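You operate a simulated robot arm through the tools that you are given. There is no shell and no other tool.

You are at the controls of a simulated robot arm. One attempt, no reset.

TASK
Pug out a clay log, stop the mill and swing the nozzle cap shut.
Fine: open the cap and set the pointer knob to PUG first. Where these are worked on the way, their far stop is far enough and under half their travel is too little: nozzle cap.

The check looks at the end state, three seconds after you hand in, the way a careful person would. Anything else that was tipped, shoved, dropped, spilled or broken makes it a failure. Lids that push on must go on centred and level and be pressed home; caps that screw on are set level and turned clockwise until they are tight.

THE ROBOT
A 7-joint arm with a two-finger parallel gripper, fixed in place. Base frame: the origin is at the foot of the arm, x ahead of it, y to its left, z up; the work surface is at about z = 720. Lengths are in mm, angles in degrees, forces in N, time in s.
Its first joint turns from -149.0 to 149.0 degrees. Payload 3.5 kg.
Tool frame: the origin (TCP) lies between the finger pads and is the grasp point; the fingertips stand 23 mm ahead of it; z points along the fingers, y is the line along which they close. The gripper opens to 94 mm. The fingers are 38 mm wide and 10 mm thick; the gripper's body (54 by 96 mm) begins 39 mm behind the TCP.
Orientation is that of the tool frame in the base frame, as [roll, pitch, yaw] about the fixed x, y, z axes, in that order (R = Rz(yaw) Ry(pitch) Rx(roll)). With the fingers straight down and closing along the base's y, the tool's x points along the base's -x, its y along +y and its z along -z.

THE INTERFACE
- The arm moves only by the tool play_rows. Its argument "commands" is a list of rows, each an object of numbers (a shift or turn left out is 0, a gripper value left out holds the last): "rx", "ry", "rz": the turn, a rotation vector about the base's x, y, z in degrees; "x", "y", "z": the shift along the base's x, y, z in m; "fingers": the opening, from 0 (shut) to 1 (fully open). In form: [{"rx": .., "ry": .., "rz": .., "x": .., "y": .., "z": .., "fingers": ..}, ...]. A call has 1 to 20 rows; each row is the pose to reach, as a shift and turn from the pose commanded when the call began. Rows are played at 5 a second. More than 50 mm and 8.6 degrees between two rows, or a gripper value outside its range, and nothing of the call is played. A pose out of reach is approached as far as the arm can. The call stops where the force on the tool passes 90 N (or 10 N more than at its start, if that is more) or the arm is blocked; 0.2 s more then pass. Each finger travels about 153 mm/s and halts on what it meets, pressing with about 32 N; the grip force reading is that of the motor and also rises with nothing between the fingers. The clock runs only during rows and for 0.2 s after the last one: add rows that repeat a pose to give the fingers time. The reply holds the time, the measured pose of the TCP, the force on the tool along the base axes, the opening and the grip force, in the units named above and with some noise, with the torque about the TCP (base axes, N m) and any sound that the robot's microphone picked up.
- Cameras (640 x 400 px; columns grow to the right, rows downward): "scene" is fixed at [47.4, -650.6, 1560.5]; the picture's right is [-0.09, -1.00, 0.00], its down [-0.68, 0.06, -0.73] and it looks along [0.73, -0.07, -0.68] (base axes); focal length 364 px, centre (320, 200). "wrist" rides on the gripper at [87, 16, -75] in the tool frame; the picture's right is [-0.18, 0.98, 0.00], its down [-0.58, -0.11, -0.81] and it looks along [-0.79, -0.15, 0.59] (tool axes); focal length 243 px, centre (320, 200). There is no depth. A picture from a camera that has moved, and an enlarged one, comes with that camera's place and axes in the base frame and with its lens.
- snapshot(camera): a new picture of that camera. It takes no simulated time.
- enlarge(camera, box): a new picture of the part [left, top, right, bottom] of that camera's present view, enlarged. It takes no simulated time.
- job_done(): hands the job in; it is judged then, once.

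Nothing tells you positions but the pictures and the camera data. Unless the task says otherwise, let go and move clear before handing in.

The tools are called after "Call:" as name(argument=value, ...) on one line, values as JSON. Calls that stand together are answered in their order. play_rows: Moves the arm, as the interface text tells. Its arguments: {"type":"object","properties":{"commands":{"type":"array","items":{"type":"object","properties":{"rx":{"type":"number"},"ry":{"type":"number"},"rz":{"type":"number"},"x":{"type":"number"},"y":{"type":"number"},"z":{"type":"number"},"fingers":{"type":"number"}}}}},"required":["commands"]} The other tools are called the same way: snapshot (camera) takes a picture; enlarge (camera, box) takes an enlarged picture of a part of a camera's view; job_done () hands the job in.

At the start:

```text
t: 0.0
ee_pos: [582.7, -930.3, 1256.2]
orientation: [180.0, 0.0, -180.0]
contact_force: [0.6, 0.5, 0.2]
wrist_torque: [0.03, 0.0, 0.01]
grip_width: 94.0
grasp_force: 0.1
```

scene: 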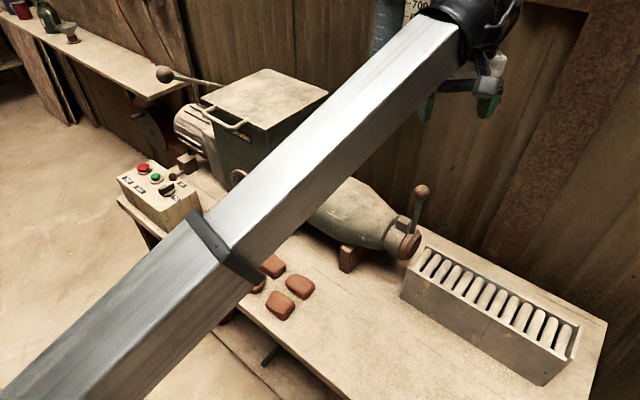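
wrist: 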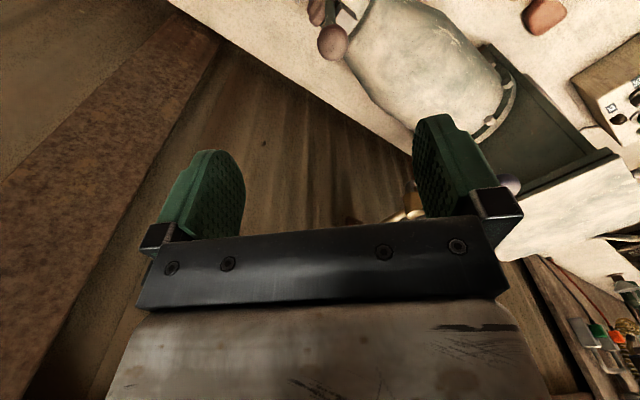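

I see a pug mill on a bench with a control box (red, green buttons and a pointer knob), a hopper with a lever, a nozzle with a cap and handle, clay blocks, and a tray of rollers at the nozzle. I'll look closer before moving.

Call:
enlarge(camera="scene", box=[100, 140, 220, 215])

Call:
enlarge(camera="scene", box=[300, 160, 460, 280])

Call:
enlarge(camera="scene", box=[140, 50, 340, 175])

Call:
enlarge(camera="wrist", box=[300, 0, 640, 212])

```text
5.33 times, centred on (160, 178) of scene
camera zoom: at [47.4, -650.6, 1560.5], right [-0.09, -1.0, 0.0], down [-0.68, 0.06, -0.73], along [0.73, -0.07, -0.68], focal length 1940 px, centre (1173, 320)
```

zoom: 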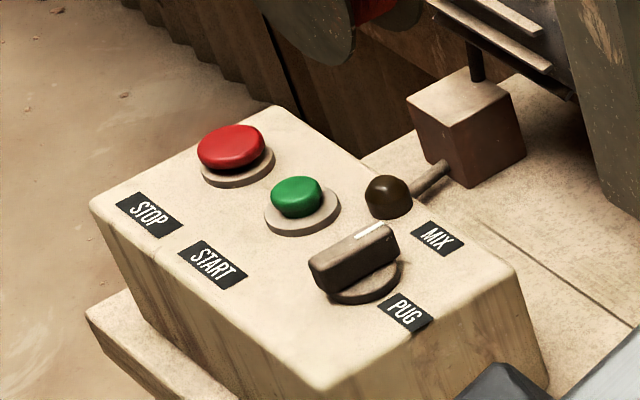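

```text
3.33 times, centred on (380, 220) of scene
camera zoom: at [47.4, -650.6, 1560.5], right [-0.09, -1.0, 0.0], down [-0.68, 0.06, -0.73], along [0.73, -0.07, -0.68], focal length 1212 px, centre (120, 133)
```

zoom: 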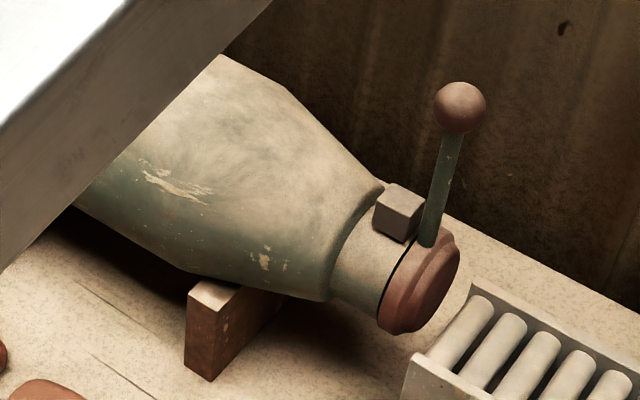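

```text
3.20 times, centred on (240, 112) of scene
camera zoom: at [47.4, -650.6, 1560.5], right [-0.09, -1.0, 0.0], down [-0.68, 0.06, -0.73], along [0.73, -0.07, -0.68], focal length 1164 px, centre (576, 480)
```

zoom: 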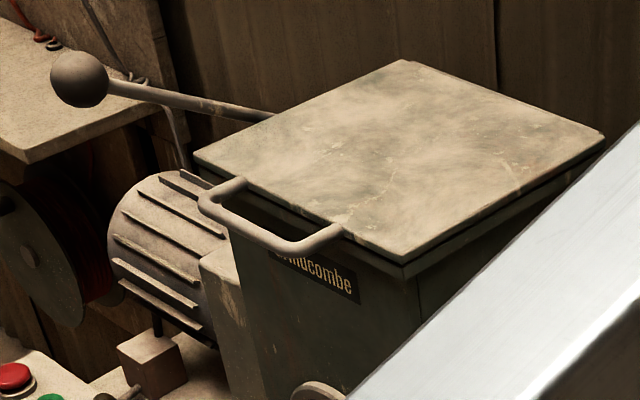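

```text
1.88 times, centred on (470, 106) of wrist
camera zoom: at [496.4, -914.4, 1328.9], right [0.18, 0.98, 0.0], down [0.58, -0.11, 0.81], along [0.79, -0.15, -0.59], focal length 457 px, centre (38, 377)
```

zoom: 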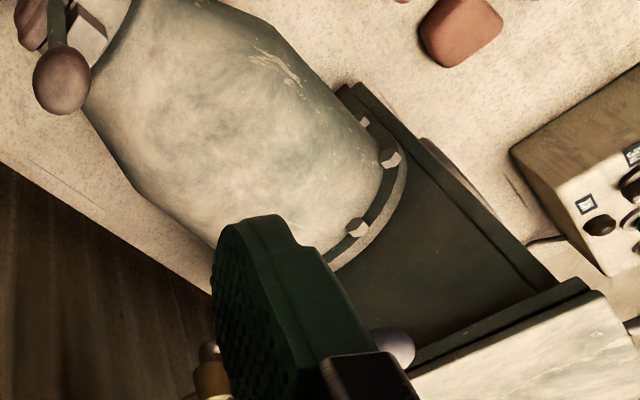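

The cap's ball-topped handle stands up over the nozzle right below the gripper, and the control box is well to the left. I'll look closer at the cap hinge from the wrist camera and other parts of the scene.

Call:
enlarge(camera="wrist", box=[270, 0, 430, 100])

Call:
enlarge(camera="scene", box=[370, 170, 470, 270])

Call:
enlarge(camera="wrist", box=[480, 0, 640, 150])

Call:
enlarge(camera="scene", box=[220, 220, 340, 340])

```text
4.00 times, centred on (350, 50) of wrist
camera zoom: at [496.4, -914.4, 1328.9], right [0.18, 0.98, 0.0], down [0.58, -0.11, 0.81], along [0.79, -0.15, -0.59], focal length 970 px, centre (200, 800)
```

zoom: 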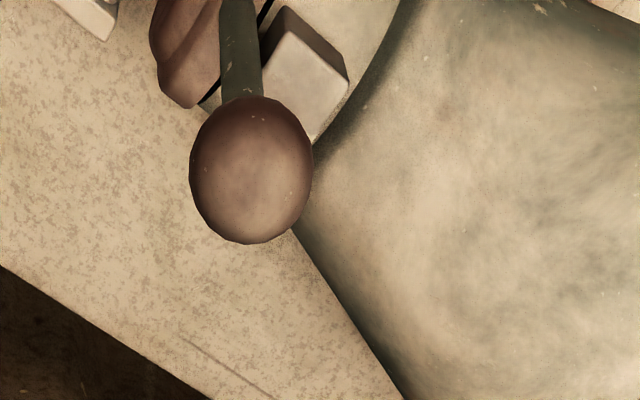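

```text
4.00 times, centred on (420, 220) of scene
camera zoom: at [47.4, -650.6, 1560.5], right [-0.09, -1.0, 0.0], down [-0.68, 0.06, -0.73], along [0.73, -0.07, -0.68], focal length 1455 px, centre (-80, 120)
```

zoom: 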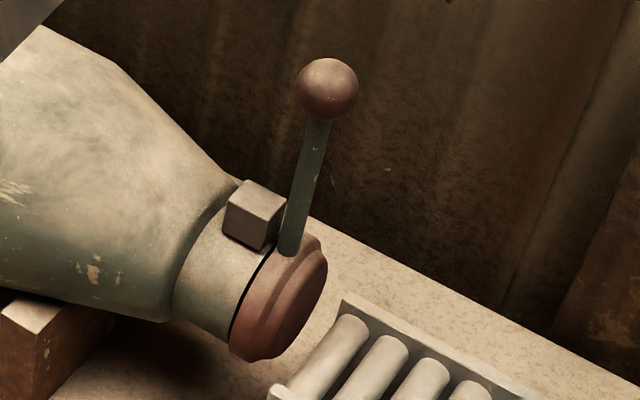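

```text
2.67 times, centred on (560, 75) of wrist
camera zoom: at [496.4, -914.4, 1328.9], right [0.18, 0.98, 0.0], down [0.58, -0.11, 0.81], along [0.79, -0.15, -0.59], focal length 647 px, centre (-320, 533)
```

zoom: 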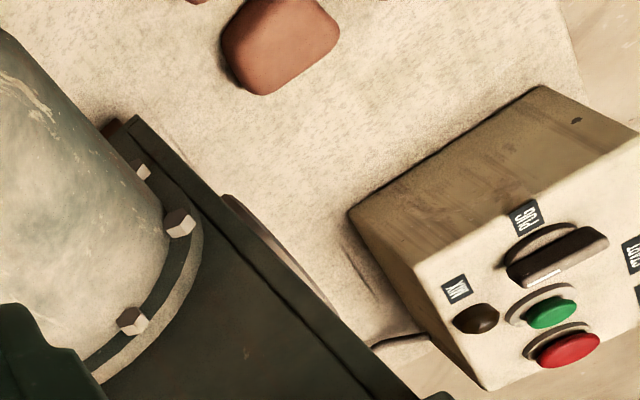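

```text
3.33 times, centred on (280, 280) of scene
camera zoom: at [47.4, -650.6, 1560.5], right [-0.09, -1.0, 0.0], down [-0.68, 0.06, -0.73], along [0.73, -0.07, -0.68], focal length 1212 px, centre (453, -67)
```

zoom: 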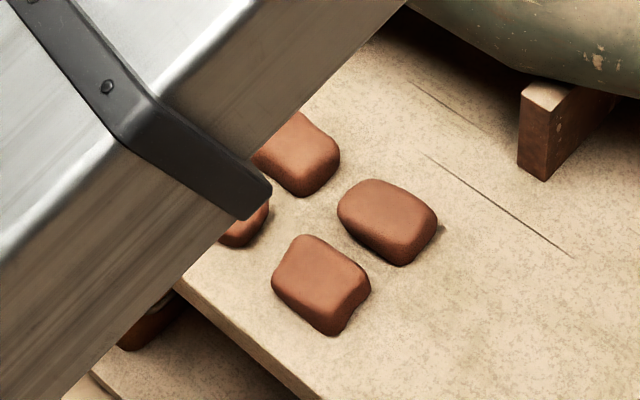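

The mill runs diagonally: the cap's ball is near (606, -921, 1041), the hopper lid near z 1100, and the control box near (960, -240, 820). I'll swing the hand back and over to look at the control box from close by.

Call:
play_rows(commands=[{"x": -0.003, "y": 0.046, "z": 0}, {"x": -0.006, "y": 0.092, "z": 0}, {"x": -0.009, "y": 0.139, "z": 0}, {"x": -0.012, "y": 0.185, "z": 0}, {"x": -0.015, "y": 0.231, "z": 0}, {"x": -0.018, "y": 0.277, "z": 0}, {"x": -0.021, "y": 0.324, "z": 0}, {"x": -0.023, "y": 0.37, "z": 0}, {"x": -0.016, "y": 0.413, "z": -0.009}, {"x": -0.01, "y": 0.457, "z": -0.019}, {"x": -0.003, "y": 0.5, "z": -0.028}, {"x": 0.004, "y": 0.543, "z": -0.037}, {"x": 0.01, "y": 0.587, "z": -0.047}, {"x": 0.017, "y": 0.63, "z": -0.056}, {"x": 0.035, "y": 0.648, "z": -0.089}, {"x": 0.053, "y": 0.666, "z": -0.123}, {"x": 0.071, "y": 0.684, "z": -0.156}, {"x": 0.088, "y": 0.702, "z": -0.189}, {"x": 0.106, "y": 0.72, "z": -0.223}, {"x": 0.124, "y": 0.738, "z": -0.256}])

Call:
snapshot(camera="wrist")

Call:
snapshot(camera="scene")

```text
t: 2.4
ee_pos: [596.7, -459.7, 1188.1]
orientation: [-177.2, 3.1, -178.1]
contact_force: [-7.5, -19.3, -4.9]
wrist_torque: [1.58, -0.9, 1.97]
grip_width: 93.7
grasp_force: 0.1
out of reach, approached as far as the arm can: row 3, 4, 5, 6, 7, 8, 9, 10, 11
stopped in row 11: the force on the tool passed its limit at 114 N (the readings are from after the stop); the commanded pose is now the measured one
```

```text
taken
camera wrist: at [506.5, -444.6, 1256.4], right [0.15, 0.99, -0.04], down [0.54, -0.05, 0.84], along [0.83, -0.15, -0.54], focal length 243 px, centre (320, 200)
```

wrist: 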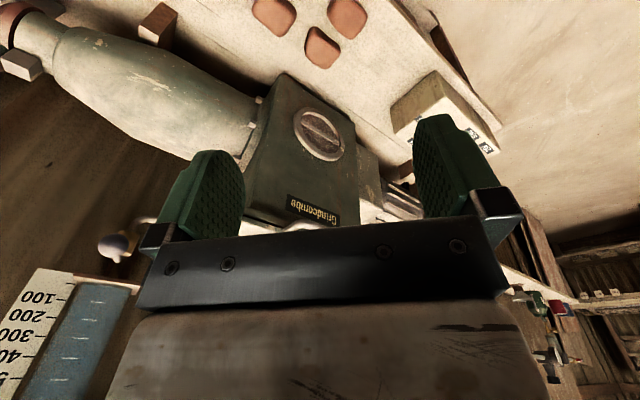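

```text
taken
```

scene: 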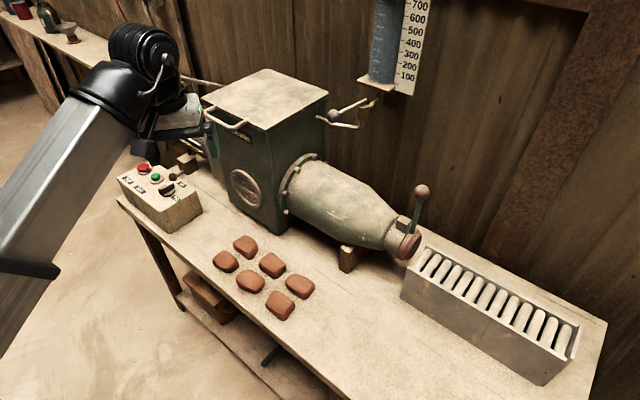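

The move halted partway at (597, -460, 1188) with a force spike although nothing seems close; the mill, clay blocks and tray all look undisturbed. I'll check the force with a hold still row before going on.

Call:
play_rows(commands=[{"x": 0, "y": 0, "z": 0}, {"x": 0, "y": 0, "z": 0}])

Call:
enlarge(camera="scene", box=[60, 10, 260, 230])

```text
t: 3.0
ee_pos: [597.2, -461.5, 1188.8]
orientation: [-177.2, 3.1, -178.1]
contact_force: [-11.2, -27.6, -11.5]
wrist_torque: [2.12, -2.05, 2.96]
grip_width: 94.1
grasp_force: 0.0
```

```text
1.82 times, centred on (160, 120) of scene
camera zoom: at [47.4, -650.6, 1560.5], right [-0.09, -1.0, 0.0], down [-0.68, 0.06, -0.73], along [0.73, -0.07, -0.68], focal length 661 px, centre (611, 346)
```

zoom: 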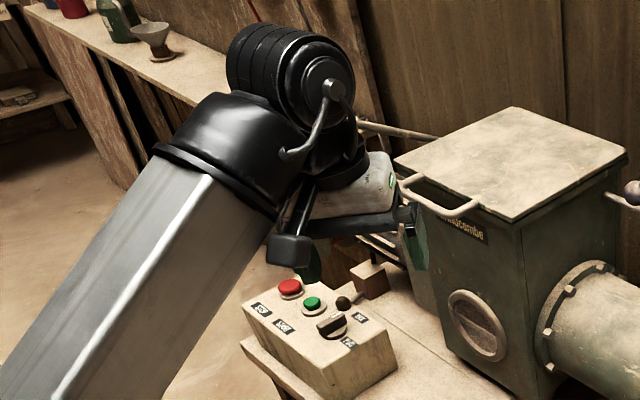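

A small steady force remains, and the picture shows the wrist camera housing pressed up against the robot's own forearm because the arm is folded too high. I'll lower the hand in open space in front of the bench, where the fold is gentler.

Call:
play_rows(commands=[{"x": 0.01, "y": -0.005, "z": -0.03}, {"x": 0.015, "y": -0.01, "z": -0.06}, {"x": 0.015, "y": -0.01, "z": -0.1}, {"x": 0.015, "y": -0.01, "z": -0.14}, {"x": 0.015, "y": -0.01, "z": -0.18}, {"x": 0.015, "y": -0.01, "z": -0.2}])

Call:
snapshot(camera="wrist")

Call:
snapshot(camera="scene")

```text
t: 4.4
ee_pos: [611.4, -470.7, 988.1]
orientation: [-177.2, 3.0, -178.4]
contact_force: [0.3, 0.4, -0.3]
wrist_torque: [0.0, -0.02, 0.03]
grip_width: 94.0
grasp_force: 0.0
```

```text
taken
camera wrist: at [521.3, -453.5, 1055.5], right [0.16, 0.99, -0.04], down [0.54, -0.05, 0.84], along [0.83, -0.15, -0.54], focal length 243 px, centre (320, 200)
```

wrist: 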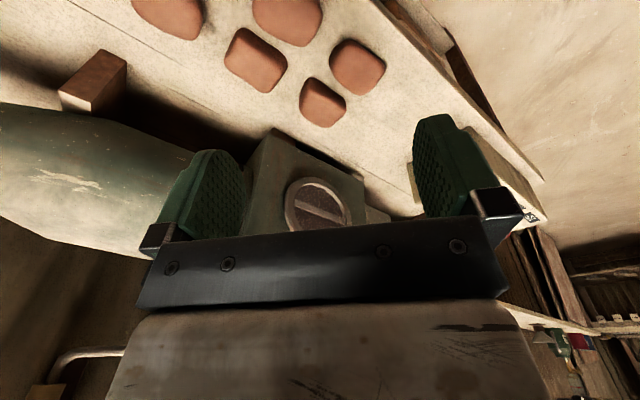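

```text
taken
```

scene: 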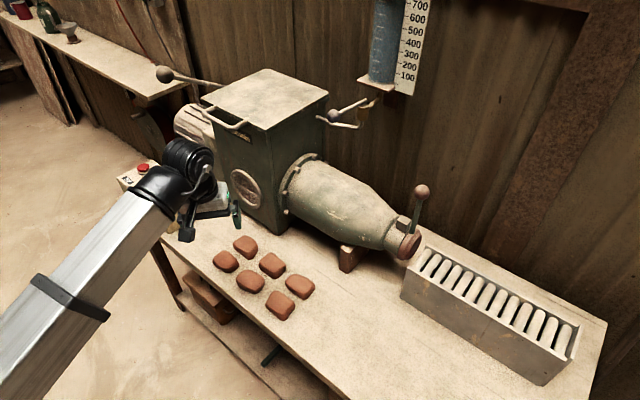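

The contact is gone and the force is back to zero. Now I'll shift toward the control box with the hand turned so the camera stays away from the forearm, squaring the tool to vertical as well.

Call:
play_rows(commands=[{"x": 0.02, "y": 0.034, "z": 0.002, "rx": 0.41, "ry": 0.73, "rz": 5}, {"x": 0.041, "y": 0.068, "z": 0.005, "rx": 0.82, "ry": 1.47, "rz": 10}, {"x": 0.062, "y": 0.102, "z": 0.007, "rx": 1.23, "ry": 2.2, "rz": 15}, {"x": 0.083, "y": 0.137, "z": 0.01, "rx": 1.64, "ry": 2.94, "rz": 20}, {"x": 0.104, "y": 0.171, "z": 0.012, "rx": 2.05, "ry": 3.67, "rz": 25}])

Call:
snapshot(camera="wrist")

Call:
snapshot(camera="scene")

```text
t: 5.6
ee_pos: [713.7, -299.8, 1000.2]
orientation: [180.0, 0.3, -153.3]
contact_force: [-0.2, -0.3, -0.8]
wrist_torque: [0.01, 0.01, 0.02]
grip_width: 94.0
grasp_force: 0.1
```

```text
taken
camera wrist: at [631.0, -324.3, 1073.5], right [-0.28, 0.96, 0.0], down [0.57, 0.16, 0.81], along [0.77, 0.23, -0.59], focal length 243 px, centre (320, 200)
```

wrist: 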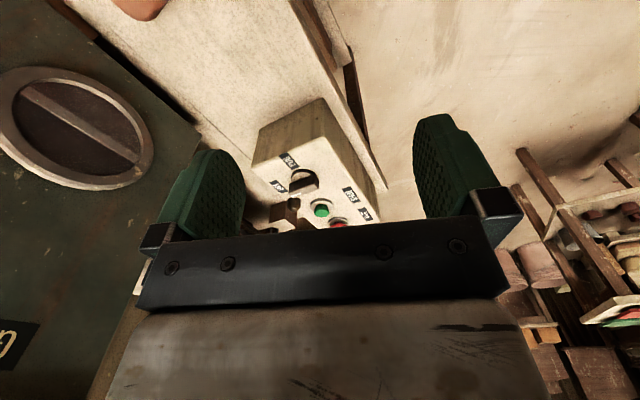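

```text
taken
```

scene: 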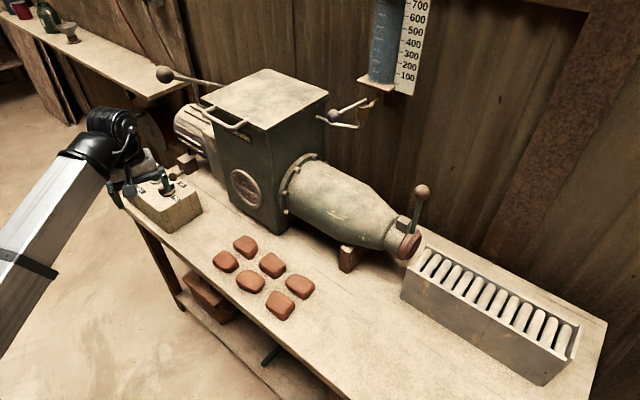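

Call:
enlarge(camera="wrist", box=[240, 90, 400, 235])

Call:
enlarge(camera="scene", box=[140, 50, 440, 270])

Call:
enlarge(camera="scene", box=[90, 140, 220, 240])

```text
2.76 times, centred on (320, 162) of wrist
camera zoom: at [631.0, -324.3, 1073.5], right [-0.28, 0.96, 0.0], down [0.57, 0.16, 0.81], along [0.77, 0.23, -0.59], focal length 669 px, centre (320, 303)
```

zoom: 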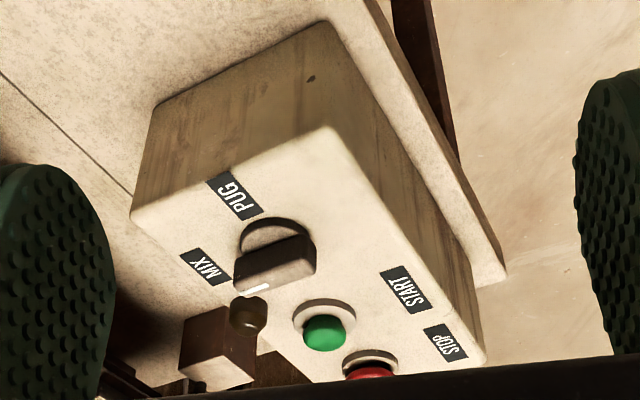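

```text
1.82 times, centred on (290, 160) of scene
camera zoom: at [47.4, -650.6, 1560.5], right [-0.09, -1.0, 0.0], down [-0.68, 0.06, -0.73], along [0.73, -0.07, -0.68], focal length 661 px, centre (374, 273)
```

zoom: 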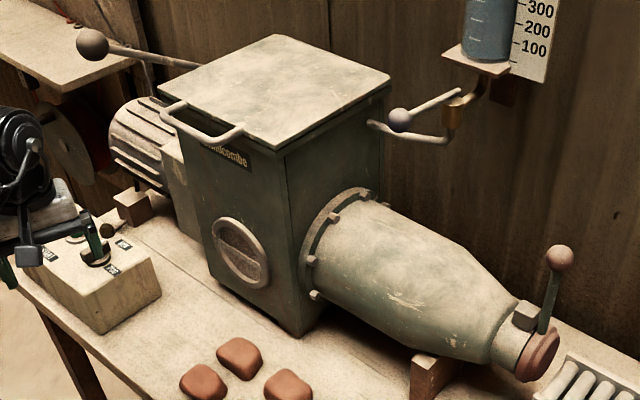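

```text
4.00 times, centred on (155, 190) of scene
camera zoom: at [47.4, -650.6, 1560.5], right [-0.09, -1.0, 0.0], down [-0.68, 0.06, -0.73], along [0.73, -0.07, -0.68], focal length 1455 px, centre (980, 240)
```

zoom: 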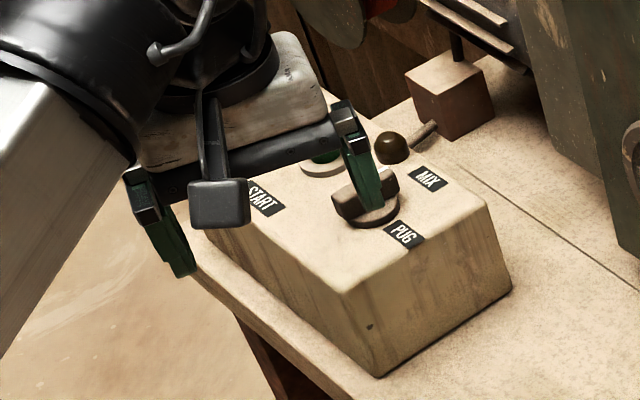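

The pointer knob points to MIX now; PUG is about 85° clockwise from it (seen from above). From triangulation the knob is near (905, -272, 846), START near (962, -226, 846) and STOP near (1012, -178, 850). I'll hover over the knob with fingers half open and look.

Call:
play_rows(commands=[{"x": 0.038, "y": 0.006, "z": -0.005, "fingers": 0.6}, {"x": 0.076, "y": 0.011, "z": -0.01, "fingers": 0.6}, {"x": 0.115, "y": 0.017, "z": -0.02, "fingers": 0.6}, {"x": 0.153, "y": 0.022, "z": -0.03, "fingers": 0.6}, {"x": 0.191, "y": 0.028, "z": -0.04, "fingers": 0.6}])

Call:
snapshot(camera="wrist")

Call:
snapshot(camera="scene")

```text
t: 6.8
ee_pos: [907.2, -271.5, 959.6]
orientation: [179.8, 0.1, -153.3]
contact_force: [1.1, 0.1, -0.5]
wrist_torque: [0.03, 0.01, -0.01]
grip_width: 56.4
grasp_force: 0.1
```

```text
taken
camera wrist: at [823.7, -296.2, 1033.1], right [-0.28, 0.96, 0.0], down [0.57, 0.16, 0.81], along [0.78, 0.22, -0.59], focal length 243 px, centre (320, 200)
```

wrist: 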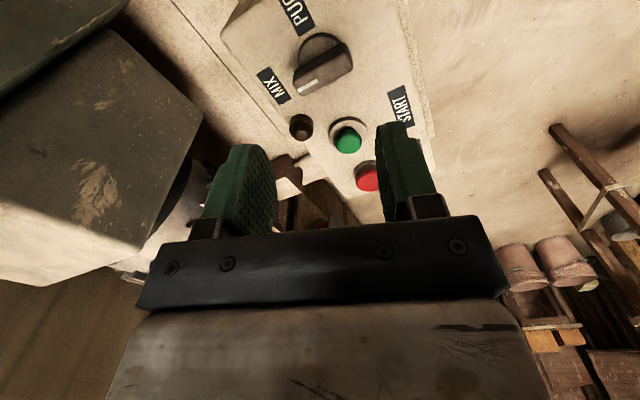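

```text
taken
```

scene: 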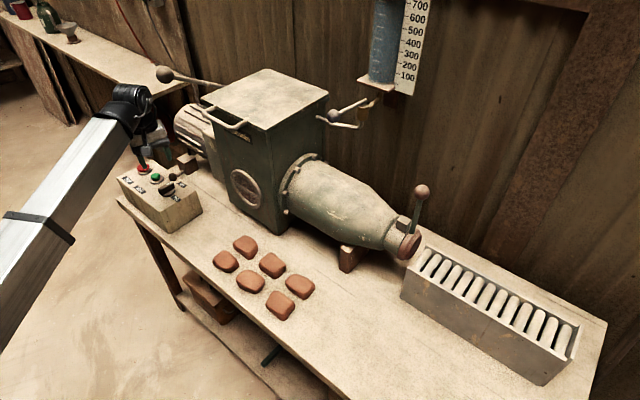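

Call:
enlarge(camera="wrist", box=[220, 0, 440, 200])

Call:
enlarge(camera="scene", box=[110, 130, 220, 240])

```text
2.00 times, centred on (330, 100) of wrist
camera zoom: at [823.7, -296.2, 1033.1], right [-0.28, 0.96, 0.0], down [0.57, 0.16, 0.81], along [0.78, 0.22, -0.59], focal length 485 px, centre (300, 400)
```

zoom: 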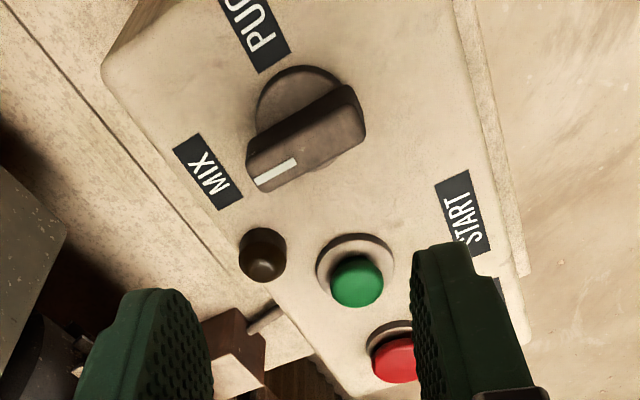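

```text
3.64 times, centred on (165, 185) of scene
camera zoom: at [47.4, -650.6, 1560.5], right [-0.09, -1.0, 0.0], down [-0.68, 0.06, -0.73], along [0.73, -0.07, -0.68], focal length 1323 px, centre (884, 254)
```

zoom: 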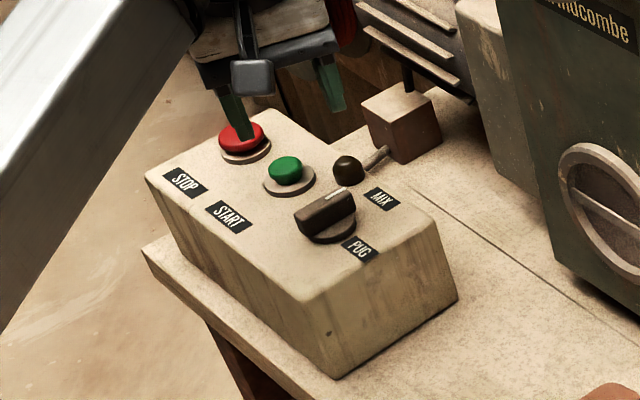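

Call:
enlarge(camera="wrist", box=[270, 10, 370, 110])

Call:
enlarge(camera="scene", box=[130, 155, 190, 215])

```text
4.00 times, centred on (320, 60) of wrist
camera zoom: at [823.7, -296.2, 1033.1], right [-0.28, 0.96, 0.0], down [0.57, 0.16, 0.81], along [0.78, 0.22, -0.59], focal length 970 px, centre (320, 760)
```

zoom: 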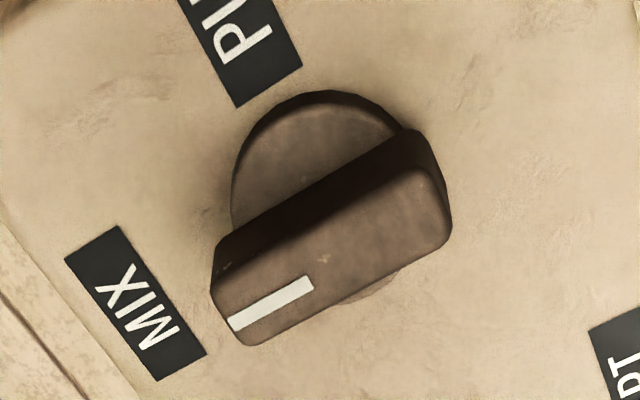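

```text
6.67 times, centred on (160, 185) of scene
camera zoom: at [47.4, -650.6, 1560.5], right [-0.09, -1.0, 0.0], down [-0.68, 0.06, -0.73], along [0.73, -0.07, -0.68], focal length 2425 px, centre (1387, 300)
```

zoom: 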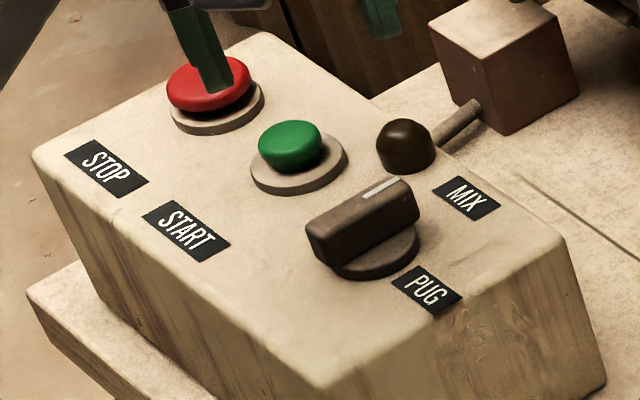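

The knob's bar centre is near (909, -269.5), top z about 853, pointing exactly at MIX (azimuth about -46°), with the box top at about z 829. I'll turn the hand in place so the fingers straddle the bar, watching the force.

Call:
play_rows(commands=[{"rz": -7, "x": 0.001, "y": 0.001}, {"rz": -14, "x": 0.002, "y": 0.002}, {"rz": -21, "x": 0.002, "y": 0.002}, {"rz": -28, "x": 0.002, "y": 0.002}, {"rz": -35, "x": 0.002, "y": 0.002}, {"rz": -42, "x": 0.002, "y": 0.002}, {"rz": -49, "x": 0.002, "y": 0.002}, {"rz": -56, "x": 0.002, "y": 0.002}, {"rz": -63, "x": 0.002, "y": 0.002}, {"rz": -70, "x": 0.002, "y": 0.002}, {"rz": -73.7, "x": 0.002, "y": 0.002}, {"rz": -73.7, "x": 0.002, "y": 0.002}])

Call:
snapshot(camera="wrist")

Call:
snapshot(camera="scene")

```text
t: 9.4
ee_pos: [908.2, -270.5, 961.4]
orientation: [179.9, 0.1, 132.8]
contact_force: [-0.6, -0.4, 0.2]
wrist_torque: [0.02, 0.01, 0.02]
grip_width: 56.6
grasp_force: 0.0
```

```text
taken
camera wrist: at [862.1, -195.9, 1033.8], right [0.85, 0.53, 0.0], down [0.31, -0.5, 0.81], along [0.43, -0.68, -0.59], focal length 243 px, centre (320, 200)
```

wrist: 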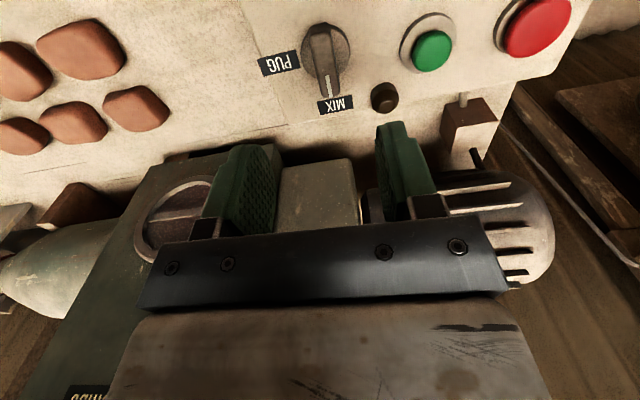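

```text
taken
```

scene: 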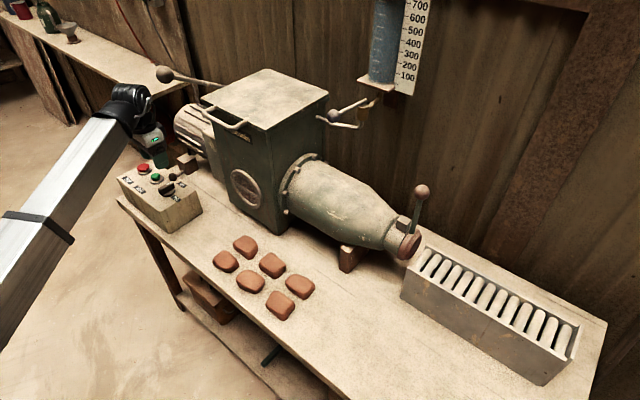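

Call:
enlarge(camera="wrist", box=[250, 0, 410, 120])

Call:
enlarge(camera="wrist", box=[360, 0, 600, 160])

```text
3.33 times, centred on (330, 60) of wrist
camera zoom: at [862.1, -195.9, 1033.8], right [0.85, 0.53, 0.0], down [0.31, -0.5, 0.81], along [0.43, -0.68, -0.59], focal length 809 px, centre (287, 667)
```

zoom: 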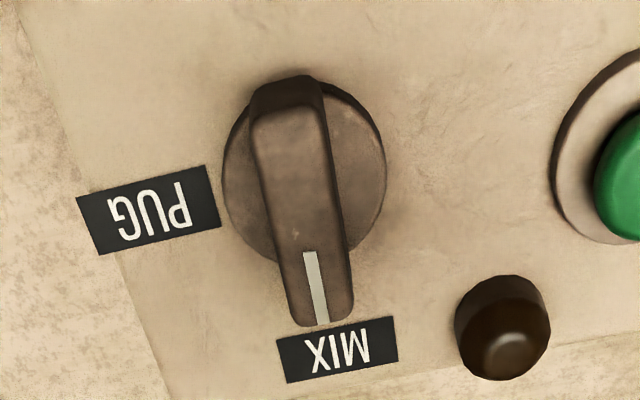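

```text
2.50 times, centred on (480, 80) of wrist
camera zoom: at [862.1, -195.9, 1033.8], right [0.85, 0.53, 0.0], down [0.31, -0.5, 0.81], along [0.43, -0.68, -0.59], focal length 606 px, centre (-80, 500)
```

zoom: 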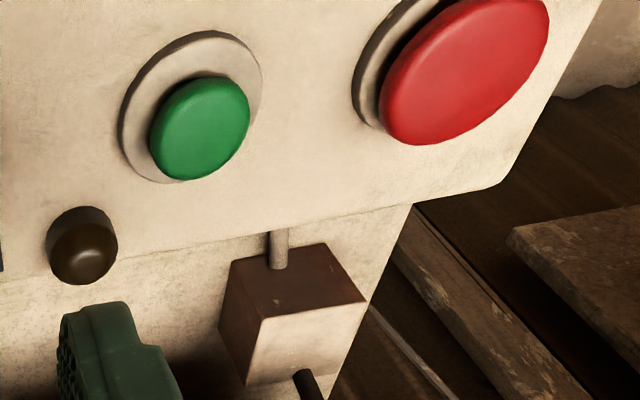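

The hand crossed cleanly and now straddles the knob line. I'll descend to just above the knob to check centring.

Call:
play_rows(commands=[{"x": 0.002, "y": 0.0015, "z": -0.02}, {"x": 0.003, "y": 0.003, "z": -0.045}, {"x": 0.003, "y": 0.003, "z": -0.066}, {"x": 0.003, "y": 0.003, "z": -0.066}])

Call:
snapshot(camera="wrist")

Call:
enlarge(camera="scene", box=[110, 110, 230, 230])

```text
t: 10.4
ee_pos: [912.4, -267.6, 894.1]
orientation: [179.9, 0.1, 132.9]
contact_force: [0.4, 0.4, 0.0]
wrist_torque: [-0.05, 0.04, -0.04]
grip_width: 56.4
grasp_force: 0.0
```

```text
taken
camera wrist: at [865.4, -193.3, 967.6], right [0.84, 0.54, 0.0], down [0.31, -0.5, 0.81], along [0.43, -0.68, -0.59], focal length 243 px, centre (320, 200)
```

wrist: 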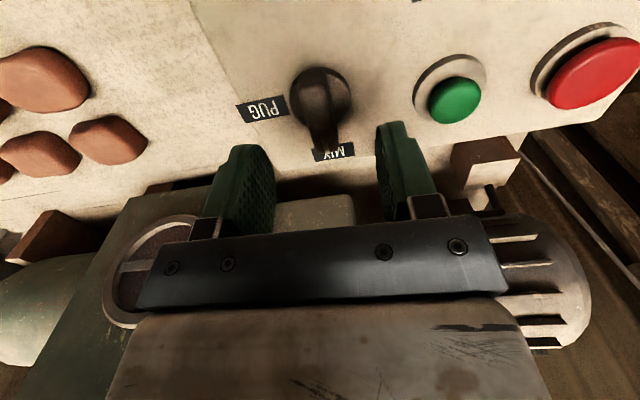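

```text
3.33 times, centred on (170, 170) of scene
camera zoom: at [47.4, -650.6, 1560.5], right [-0.09, -1.0, 0.0], down [-0.68, 0.06, -0.73], along [0.73, -0.07, -0.68], focal length 1212 px, centre (820, 300)
```

zoom: 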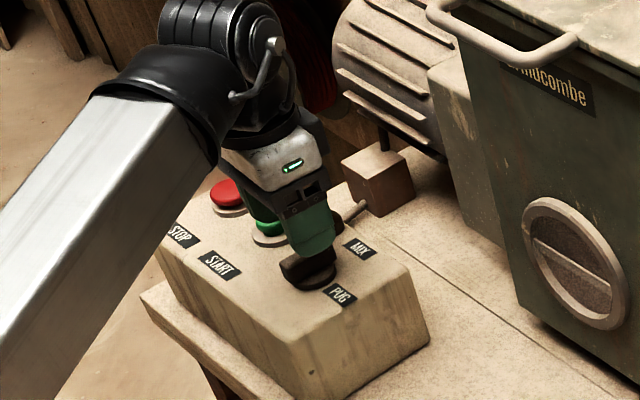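

Call:
enlarge(camera="wrist", box=[270, 50, 390, 170])

```text
3.33 times, centred on (330, 110) of wrist
camera zoom: at [865.4, -193.3, 967.6], right [0.84, 0.54, 0.0], down [0.31, -0.5, 0.81], along [0.43, -0.68, -0.59], focal length 809 px, centre (287, 500)
```

zoom: 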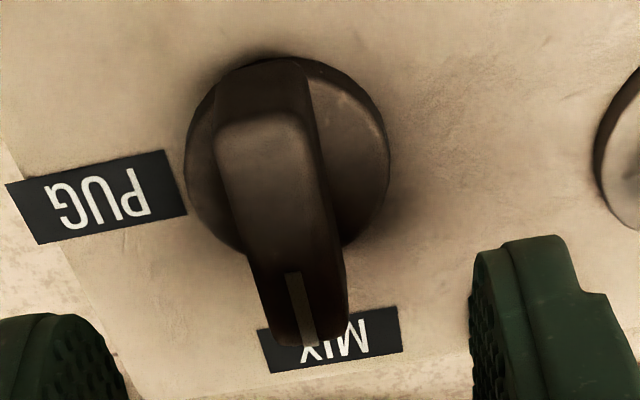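

Centring checks out: the knob axis is within about 1 mm of the tool axis, and the bar lines up with the fingers. The box top works out at z about 819 and the bar top at about 847, so I'll descend to TCP 852 and close gently on the bar.

Call:
play_rows(commands=[{"z": -0.02}, {"z": -0.034}, {"z": -0.042}, {"z": -0.042}])

Call:
snapshot(camera="wrist")

```text
t: 11.4
ee_pos: [911.7, -266.2, 852.6]
orientation: [180.0, 0.1, 133.0]
contact_force: [0.2, 0.0, 0.2]
wrist_torque: [-0.02, -0.02, -0.01]
grip_width: 56.1
grasp_force: 0.2
```

```text
taken
camera wrist: at [865.2, -193.1, 926.0], right [0.84, 0.54, 0.0], down [0.31, -0.5, 0.81], along [0.43, -0.68, -0.59], focal length 243 px, centre (320, 200)
```

wrist: 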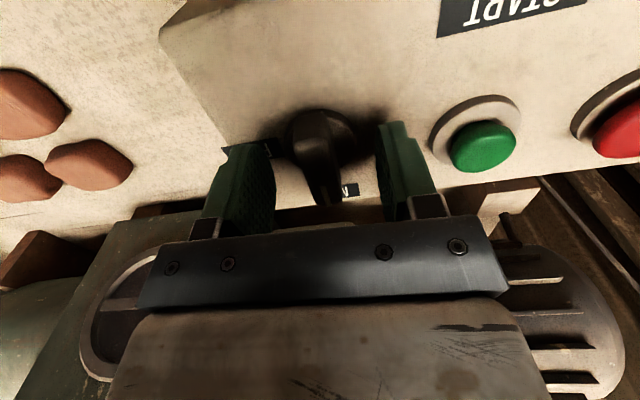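

The fingers straddle the bar with no contact. Closing on the bar now.

Call:
play_rows(commands=[{"fingers": 0.4}, {"fingers": 0.2}, {"fingers": 0.1}, {"fingers": 0.1}])

Call:
enlarge(camera="wrist", box=[200, 60, 460, 240])

```text
t: 12.4
ee_pos: [911.6, -267.4, 853.1]
orientation: [179.9, 0.0, 133.0]
contact_force: [1.4, -0.9, -0.7]
wrist_torque: [-0.31, 0.27, 0.0]
grip_width: 16.0
grasp_force: 44.9
```

```text
2.22 times, centred on (330, 150) of wrist
camera zoom: at [865.3, -193.1, 926.0], right [0.84, 0.54, 0.0], down [0.31, -0.5, 0.81], along [0.43, -0.68, -0.59], focal length 539 px, centre (298, 311)
```

zoom: 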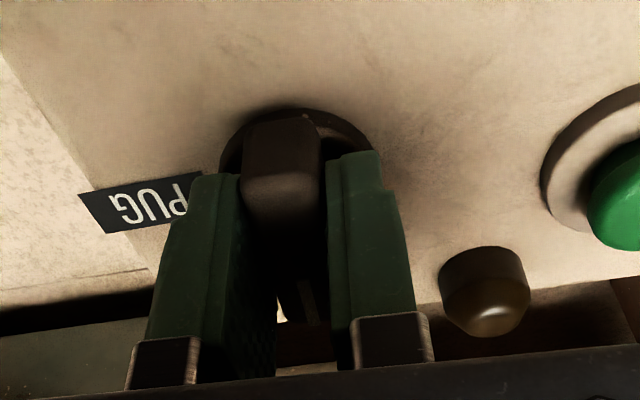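

The bar is held at 16 mm. Turning clockwise toward PUG in small steps.

Call:
play_rows(commands=[{"rz": -5, "fingers": 0.1}, {"rz": -10}, {"rz": -15}, {"rz": -20}, {"rz": -25}, {"rz": -30}, {"rz": -35}, {"rz": -40}, {"rz": -45}, {"rz": -50}, {"rz": -55}, {"rz": -60}, {"rz": -65}, {"rz": -70}, {"rz": -75}, {"rz": -80}, {"rz": -84}, {"rz": -87}, {"rz": -87}])

Call:
snapshot(camera="wrist")

Call:
enlarge(camera="scene", box=[110, 110, 230, 230])

```text
t: 16.4
ee_pos: [914.2, -267.5, 852.0]
orientation: [179.5, -0.2, 46.0]
contact_force: [41.0, -10.4, 21.5]
wrist_torque: [-0.26, 0.74, 0.04]
grip_width: 15.9
grasp_force: 44.6
```

```text
taken
camera wrist: at [985.5, -216.3, 926.3], right [0.58, -0.82, 0.01], down [-0.49, -0.34, 0.8], along [-0.65, -0.47, -0.59], focal length 243 px, centre (320, 200)
```

wrist: 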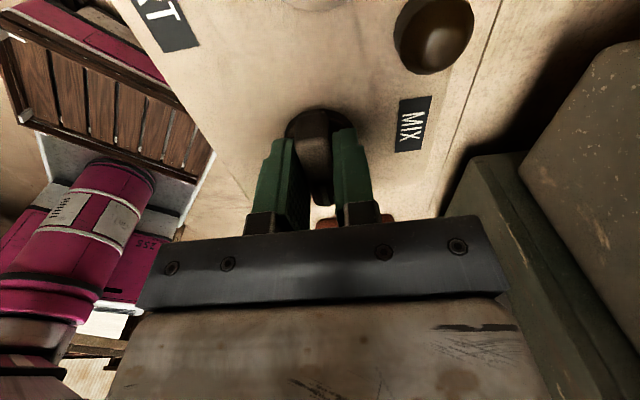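

```text
3.33 times, centred on (170, 170) of scene
camera zoom: at [47.4, -650.6, 1560.5], right [-0.09, -1.0, 0.0], down [-0.68, 0.06, -0.73], along [0.73, -0.07, -0.68], focal length 1212 px, centre (820, 300)
```

zoom: 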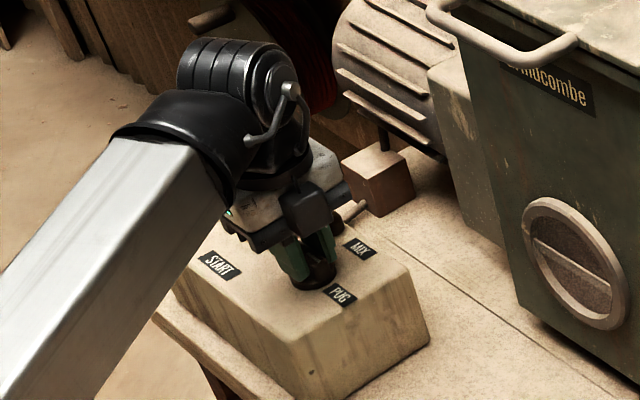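

The knob has turned about 87° with the bar pointing toward PUG; there's some side load. I'll ease the side load and add a few degrees to find the stop.

Call:
play_rows(commands=[{"x": 0.0015, "rz": -1.5, "z": -0.0005}, {"x": 0.0025, "y": -0.0005, "rz": -3}, {"x": 0.0025, "y": -0.0005, "rz": -4.5}, {"x": 0.0025, "y": -0.0005, "rz": -4.5}])

```text
t: 17.4
ee_pos: [912.8, -267.5, 851.9]
orientation: [179.7, 0.0, 41.5]
contact_force: [15.8, -9.4, 14.2]
wrist_torque: [0.41, -0.59, 1.94]
grip_width: 16.8
grasp_force: 45.3
```

Torque about z rose to about 2 N·m, so the far stop is reached. Releasing and lifting to check the pointer.

Call:
play_rows(commands=[{"fingers": 0.5, "rz": 1.5}, {"fingers": 0.5, "rz": 1.5}, {"fingers": 0.5, "rz": 1.5, "z": 0.02}, {"fingers": 0.5, "rz": 1.5, "z": 0.06}, {"fingers": 0.5, "rz": 1.5, "z": 0.1}, {"fingers": 0.5, "rz": 1.5, "z": 0.1}])

Call:
snapshot(camera="wrist")

Call:
enlarge(camera="scene", box=[110, 110, 230, 230])

```text
t: 18.8
ee_pos: [913.5, -266.4, 952.9]
orientation: [179.9, 0.1, 43.0]
contact_force: [0.0, 0.2, -0.1]
wrist_torque: [0.02, 0.0, 0.02]
grip_width: 47.1
grasp_force: 0.0
```

```text
taken
camera wrist: at [989.2, -219.8, 1026.0], right [0.54, -0.84, 0.0], down [-0.5, -0.31, 0.81], along [-0.68, -0.43, -0.59], focal length 243 px, centre (320, 200)
```

wrist: 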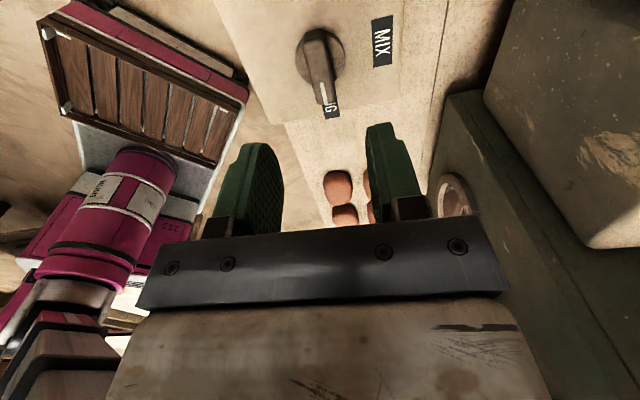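

```text
3.33 times, centred on (170, 170) of scene
camera zoom: at [47.4, -650.6, 1560.5], right [-0.09, -1.0, 0.0], down [-0.68, 0.06, -0.73], along [0.73, -0.07, -0.68], focal length 1212 px, centre (820, 300)
```

zoom: 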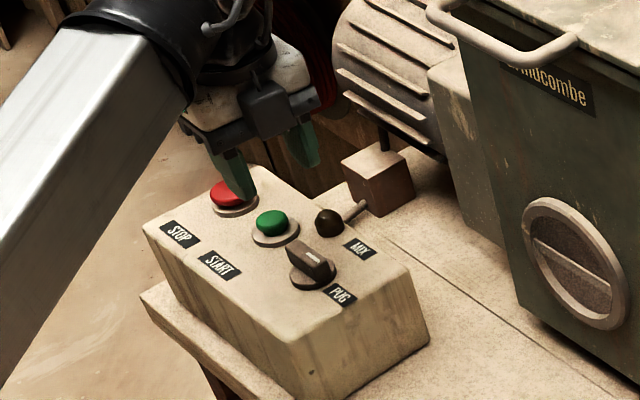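

The pointer now sits on PUG and everything else is undisturbed. Next I'll back away in front of the hopper and travel to the nozzle end to study how the cap is hinged.

Call:
play_rows(commands=[{"x": -0.038, "y": -0.016, "z": 0.02, "rz": 6}, {"x": -0.077, "y": -0.032, "z": 0.035, "rz": 12}, {"x": -0.115, "y": -0.048, "z": 0.047, "rz": 18}, {"x": -0.153, "y": -0.064, "z": 0.047, "rz": 24}, {"x": -0.18, "y": -0.092, "z": 0.047, "rz": 30}, {"x": -0.207, "y": -0.12, "z": 0.047, "rz": 36}, {"x": -0.233, "y": -0.149, "z": 0.047, "rz": 42}, {"x": -0.26, "y": -0.177, "z": 0.047, "rz": 48}, {"x": -0.287, "y": -0.205, "z": 0.047, "rz": 54}, {"x": -0.313, "y": -0.234, "z": 0.047, "rz": 60}, {"x": -0.323, "y": -0.274, "z": 0.06, "rz": 67}, {"x": -0.333, "y": -0.314, "z": 0.074, "rz": 74}, {"x": -0.343, "y": -0.354, "z": 0.087, "rz": 81}, {"x": -0.353, "y": -0.394, "z": 0.1, "rz": 88}, {"x": -0.363, "y": -0.434, "z": 0.114, "rz": 95}, {"x": -0.373, "y": -0.474, "z": 0.127, "rz": 100}])

Call:
snapshot(camera="wrist")

Call:
snapshot(camera="scene")

```text
t: 22.2
ee_pos: [541.0, -741.2, 1079.4]
orientation: [179.9, 0.1, 143.1]
contact_force: [-0.1, -0.7, -1.3]
wrist_torque: [-0.02, 0.01, -0.04]
grip_width: 47.0
grasp_force: 0.1
```

```text
taken
camera wrist: at [482.8, -677.1, 1152.4], right [0.74, 0.68, 0.0], down [0.4, -0.44, 0.81], along [0.55, -0.59, -0.59], focal length 243 px, centre (320, 200)
```

wrist: 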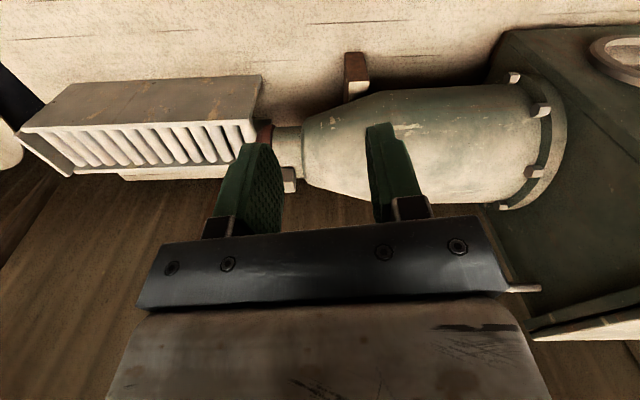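

```text
taken
```

scene: 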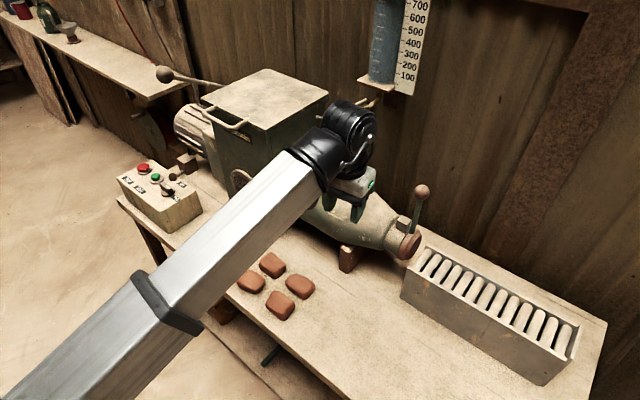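

Call:
play_rows(commands=[{"x": -0.022, "y": -0.015, "z": 0.008, "fingers": 1.0}, {"x": -0.043, "y": -0.03, "z": 0.015, "fingers": 1.0}, {"x": -0.065, "y": -0.045, "z": 0.023, "fingers": 1.0}, {"x": -0.086, "y": -0.06, "z": 0.03, "fingers": 1.0}, {"x": -0.086, "y": -0.06, "z": 0.03, "fingers": 1.0}])

Call:
snapshot(camera="wrist")

Call:
enlarge(camera="wrist", box=[270, 100, 390, 230])

```text
t: 23.4
ee_pos: [456.8, -802.7, 1109.1]
orientation: [-180.0, 0.6, 142.6]
contact_force: [41.8, 0.7, -63.5]
wrist_torque: [-5.21, 0.3, -3.44]
grip_width: 93.8
grasp_force: 0.0
```

```text
taken
camera wrist: at [398.2, -736.9, 1181.6], right [0.74, 0.67, 0.0], down [0.39, -0.43, 0.81], along [0.54, -0.6, -0.58], focal length 243 px, centre (320, 200)
```

wrist: 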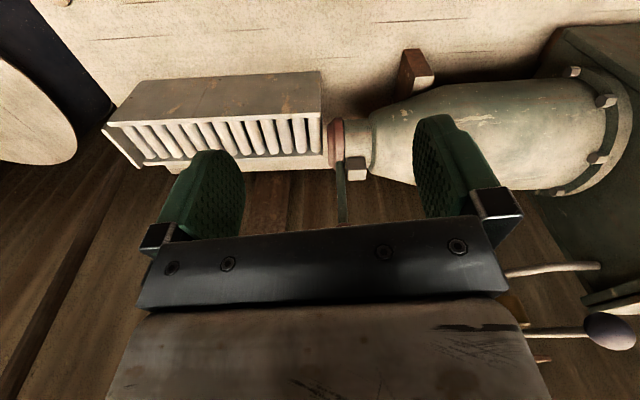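

```text
3.08 times, centred on (330, 165) of wrist
camera zoom: at [398.2, -736.9, 1181.6], right [0.74, 0.67, 0.0], down [0.39, -0.43, 0.81], along [0.54, -0.6, -0.58], focal length 746 px, centre (289, 308)
```

zoom: 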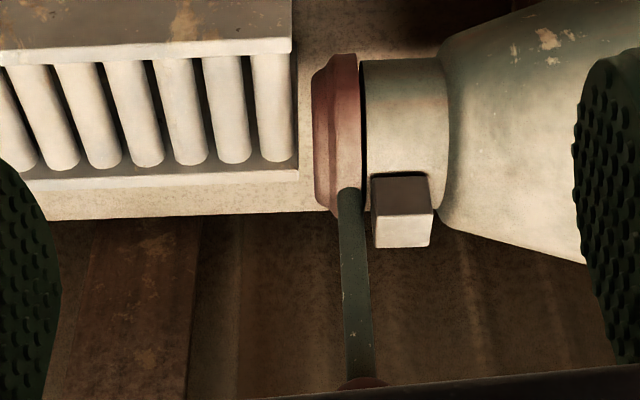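

The cap's rod stands just outside the hinge block, so the cap probably swings sideways about a pin along the nozzle axis. The camera housing is again touching the forearm here, so I'll ease outward and tilt the fingers outward, which opens up the wrist.

Call:
play_rows(commands=[{"x": 0.015, "y": -0.015, "z": -0.015, "rz": -2, "rx": -2.9, "ry": -2.7}, {"x": 0.03, "y": -0.03, "z": -0.02, "rz": -4, "rx": -5.8, "ry": -5.4}, {"x": 0.04, "y": -0.04, "z": -0.02, "rz": -6, "rx": -8.7, "ry": -8.1}, {"x": 0.05, "y": -0.05, "z": -0.02, "rz": -8, "rx": -11.6, "ry": -10.8}, {"x": 0.055, "y": -0.055, "z": -0.02, "rz": -9, "rx": -14.6, "ry": -13.6}, {"x": 0.055, "y": -0.055, "z": -0.02, "rz": -9, "rx": -14.6, "ry": -13.6}])

Call:
snapshot(camera="wrist")

Call:
snapshot(camera="scene")

```text
t: 24.8
ee_pos: [509.8, -857.1, 1089.5]
orientation: [-178.2, 20.0, 134.1]
contact_force: [-0.4, 0.0, 0.3]
wrist_torque: [0.01, -0.04, -0.02]
grip_width: 93.9
grasp_force: 0.0
```

```text
taken
camera wrist: at [449.9, -767.5, 1128.1], right [0.83, 0.55, 0.03], down [0.13, -0.25, 0.96], along [0.54, -0.79, -0.28], focal length 243 px, centre (320, 200)
```

wrist: 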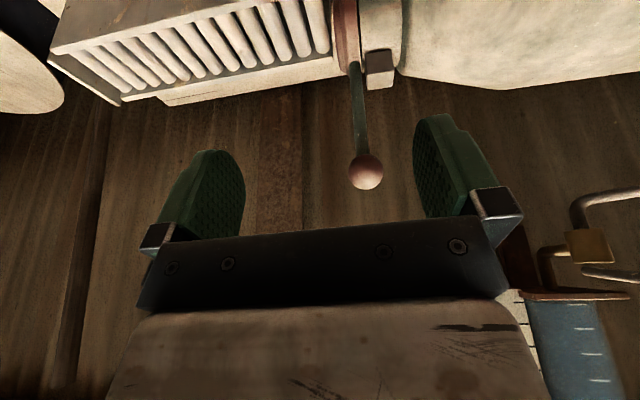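

```text
taken
```

scene: 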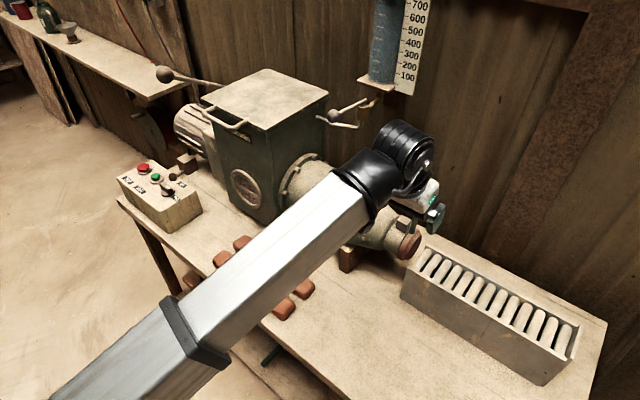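

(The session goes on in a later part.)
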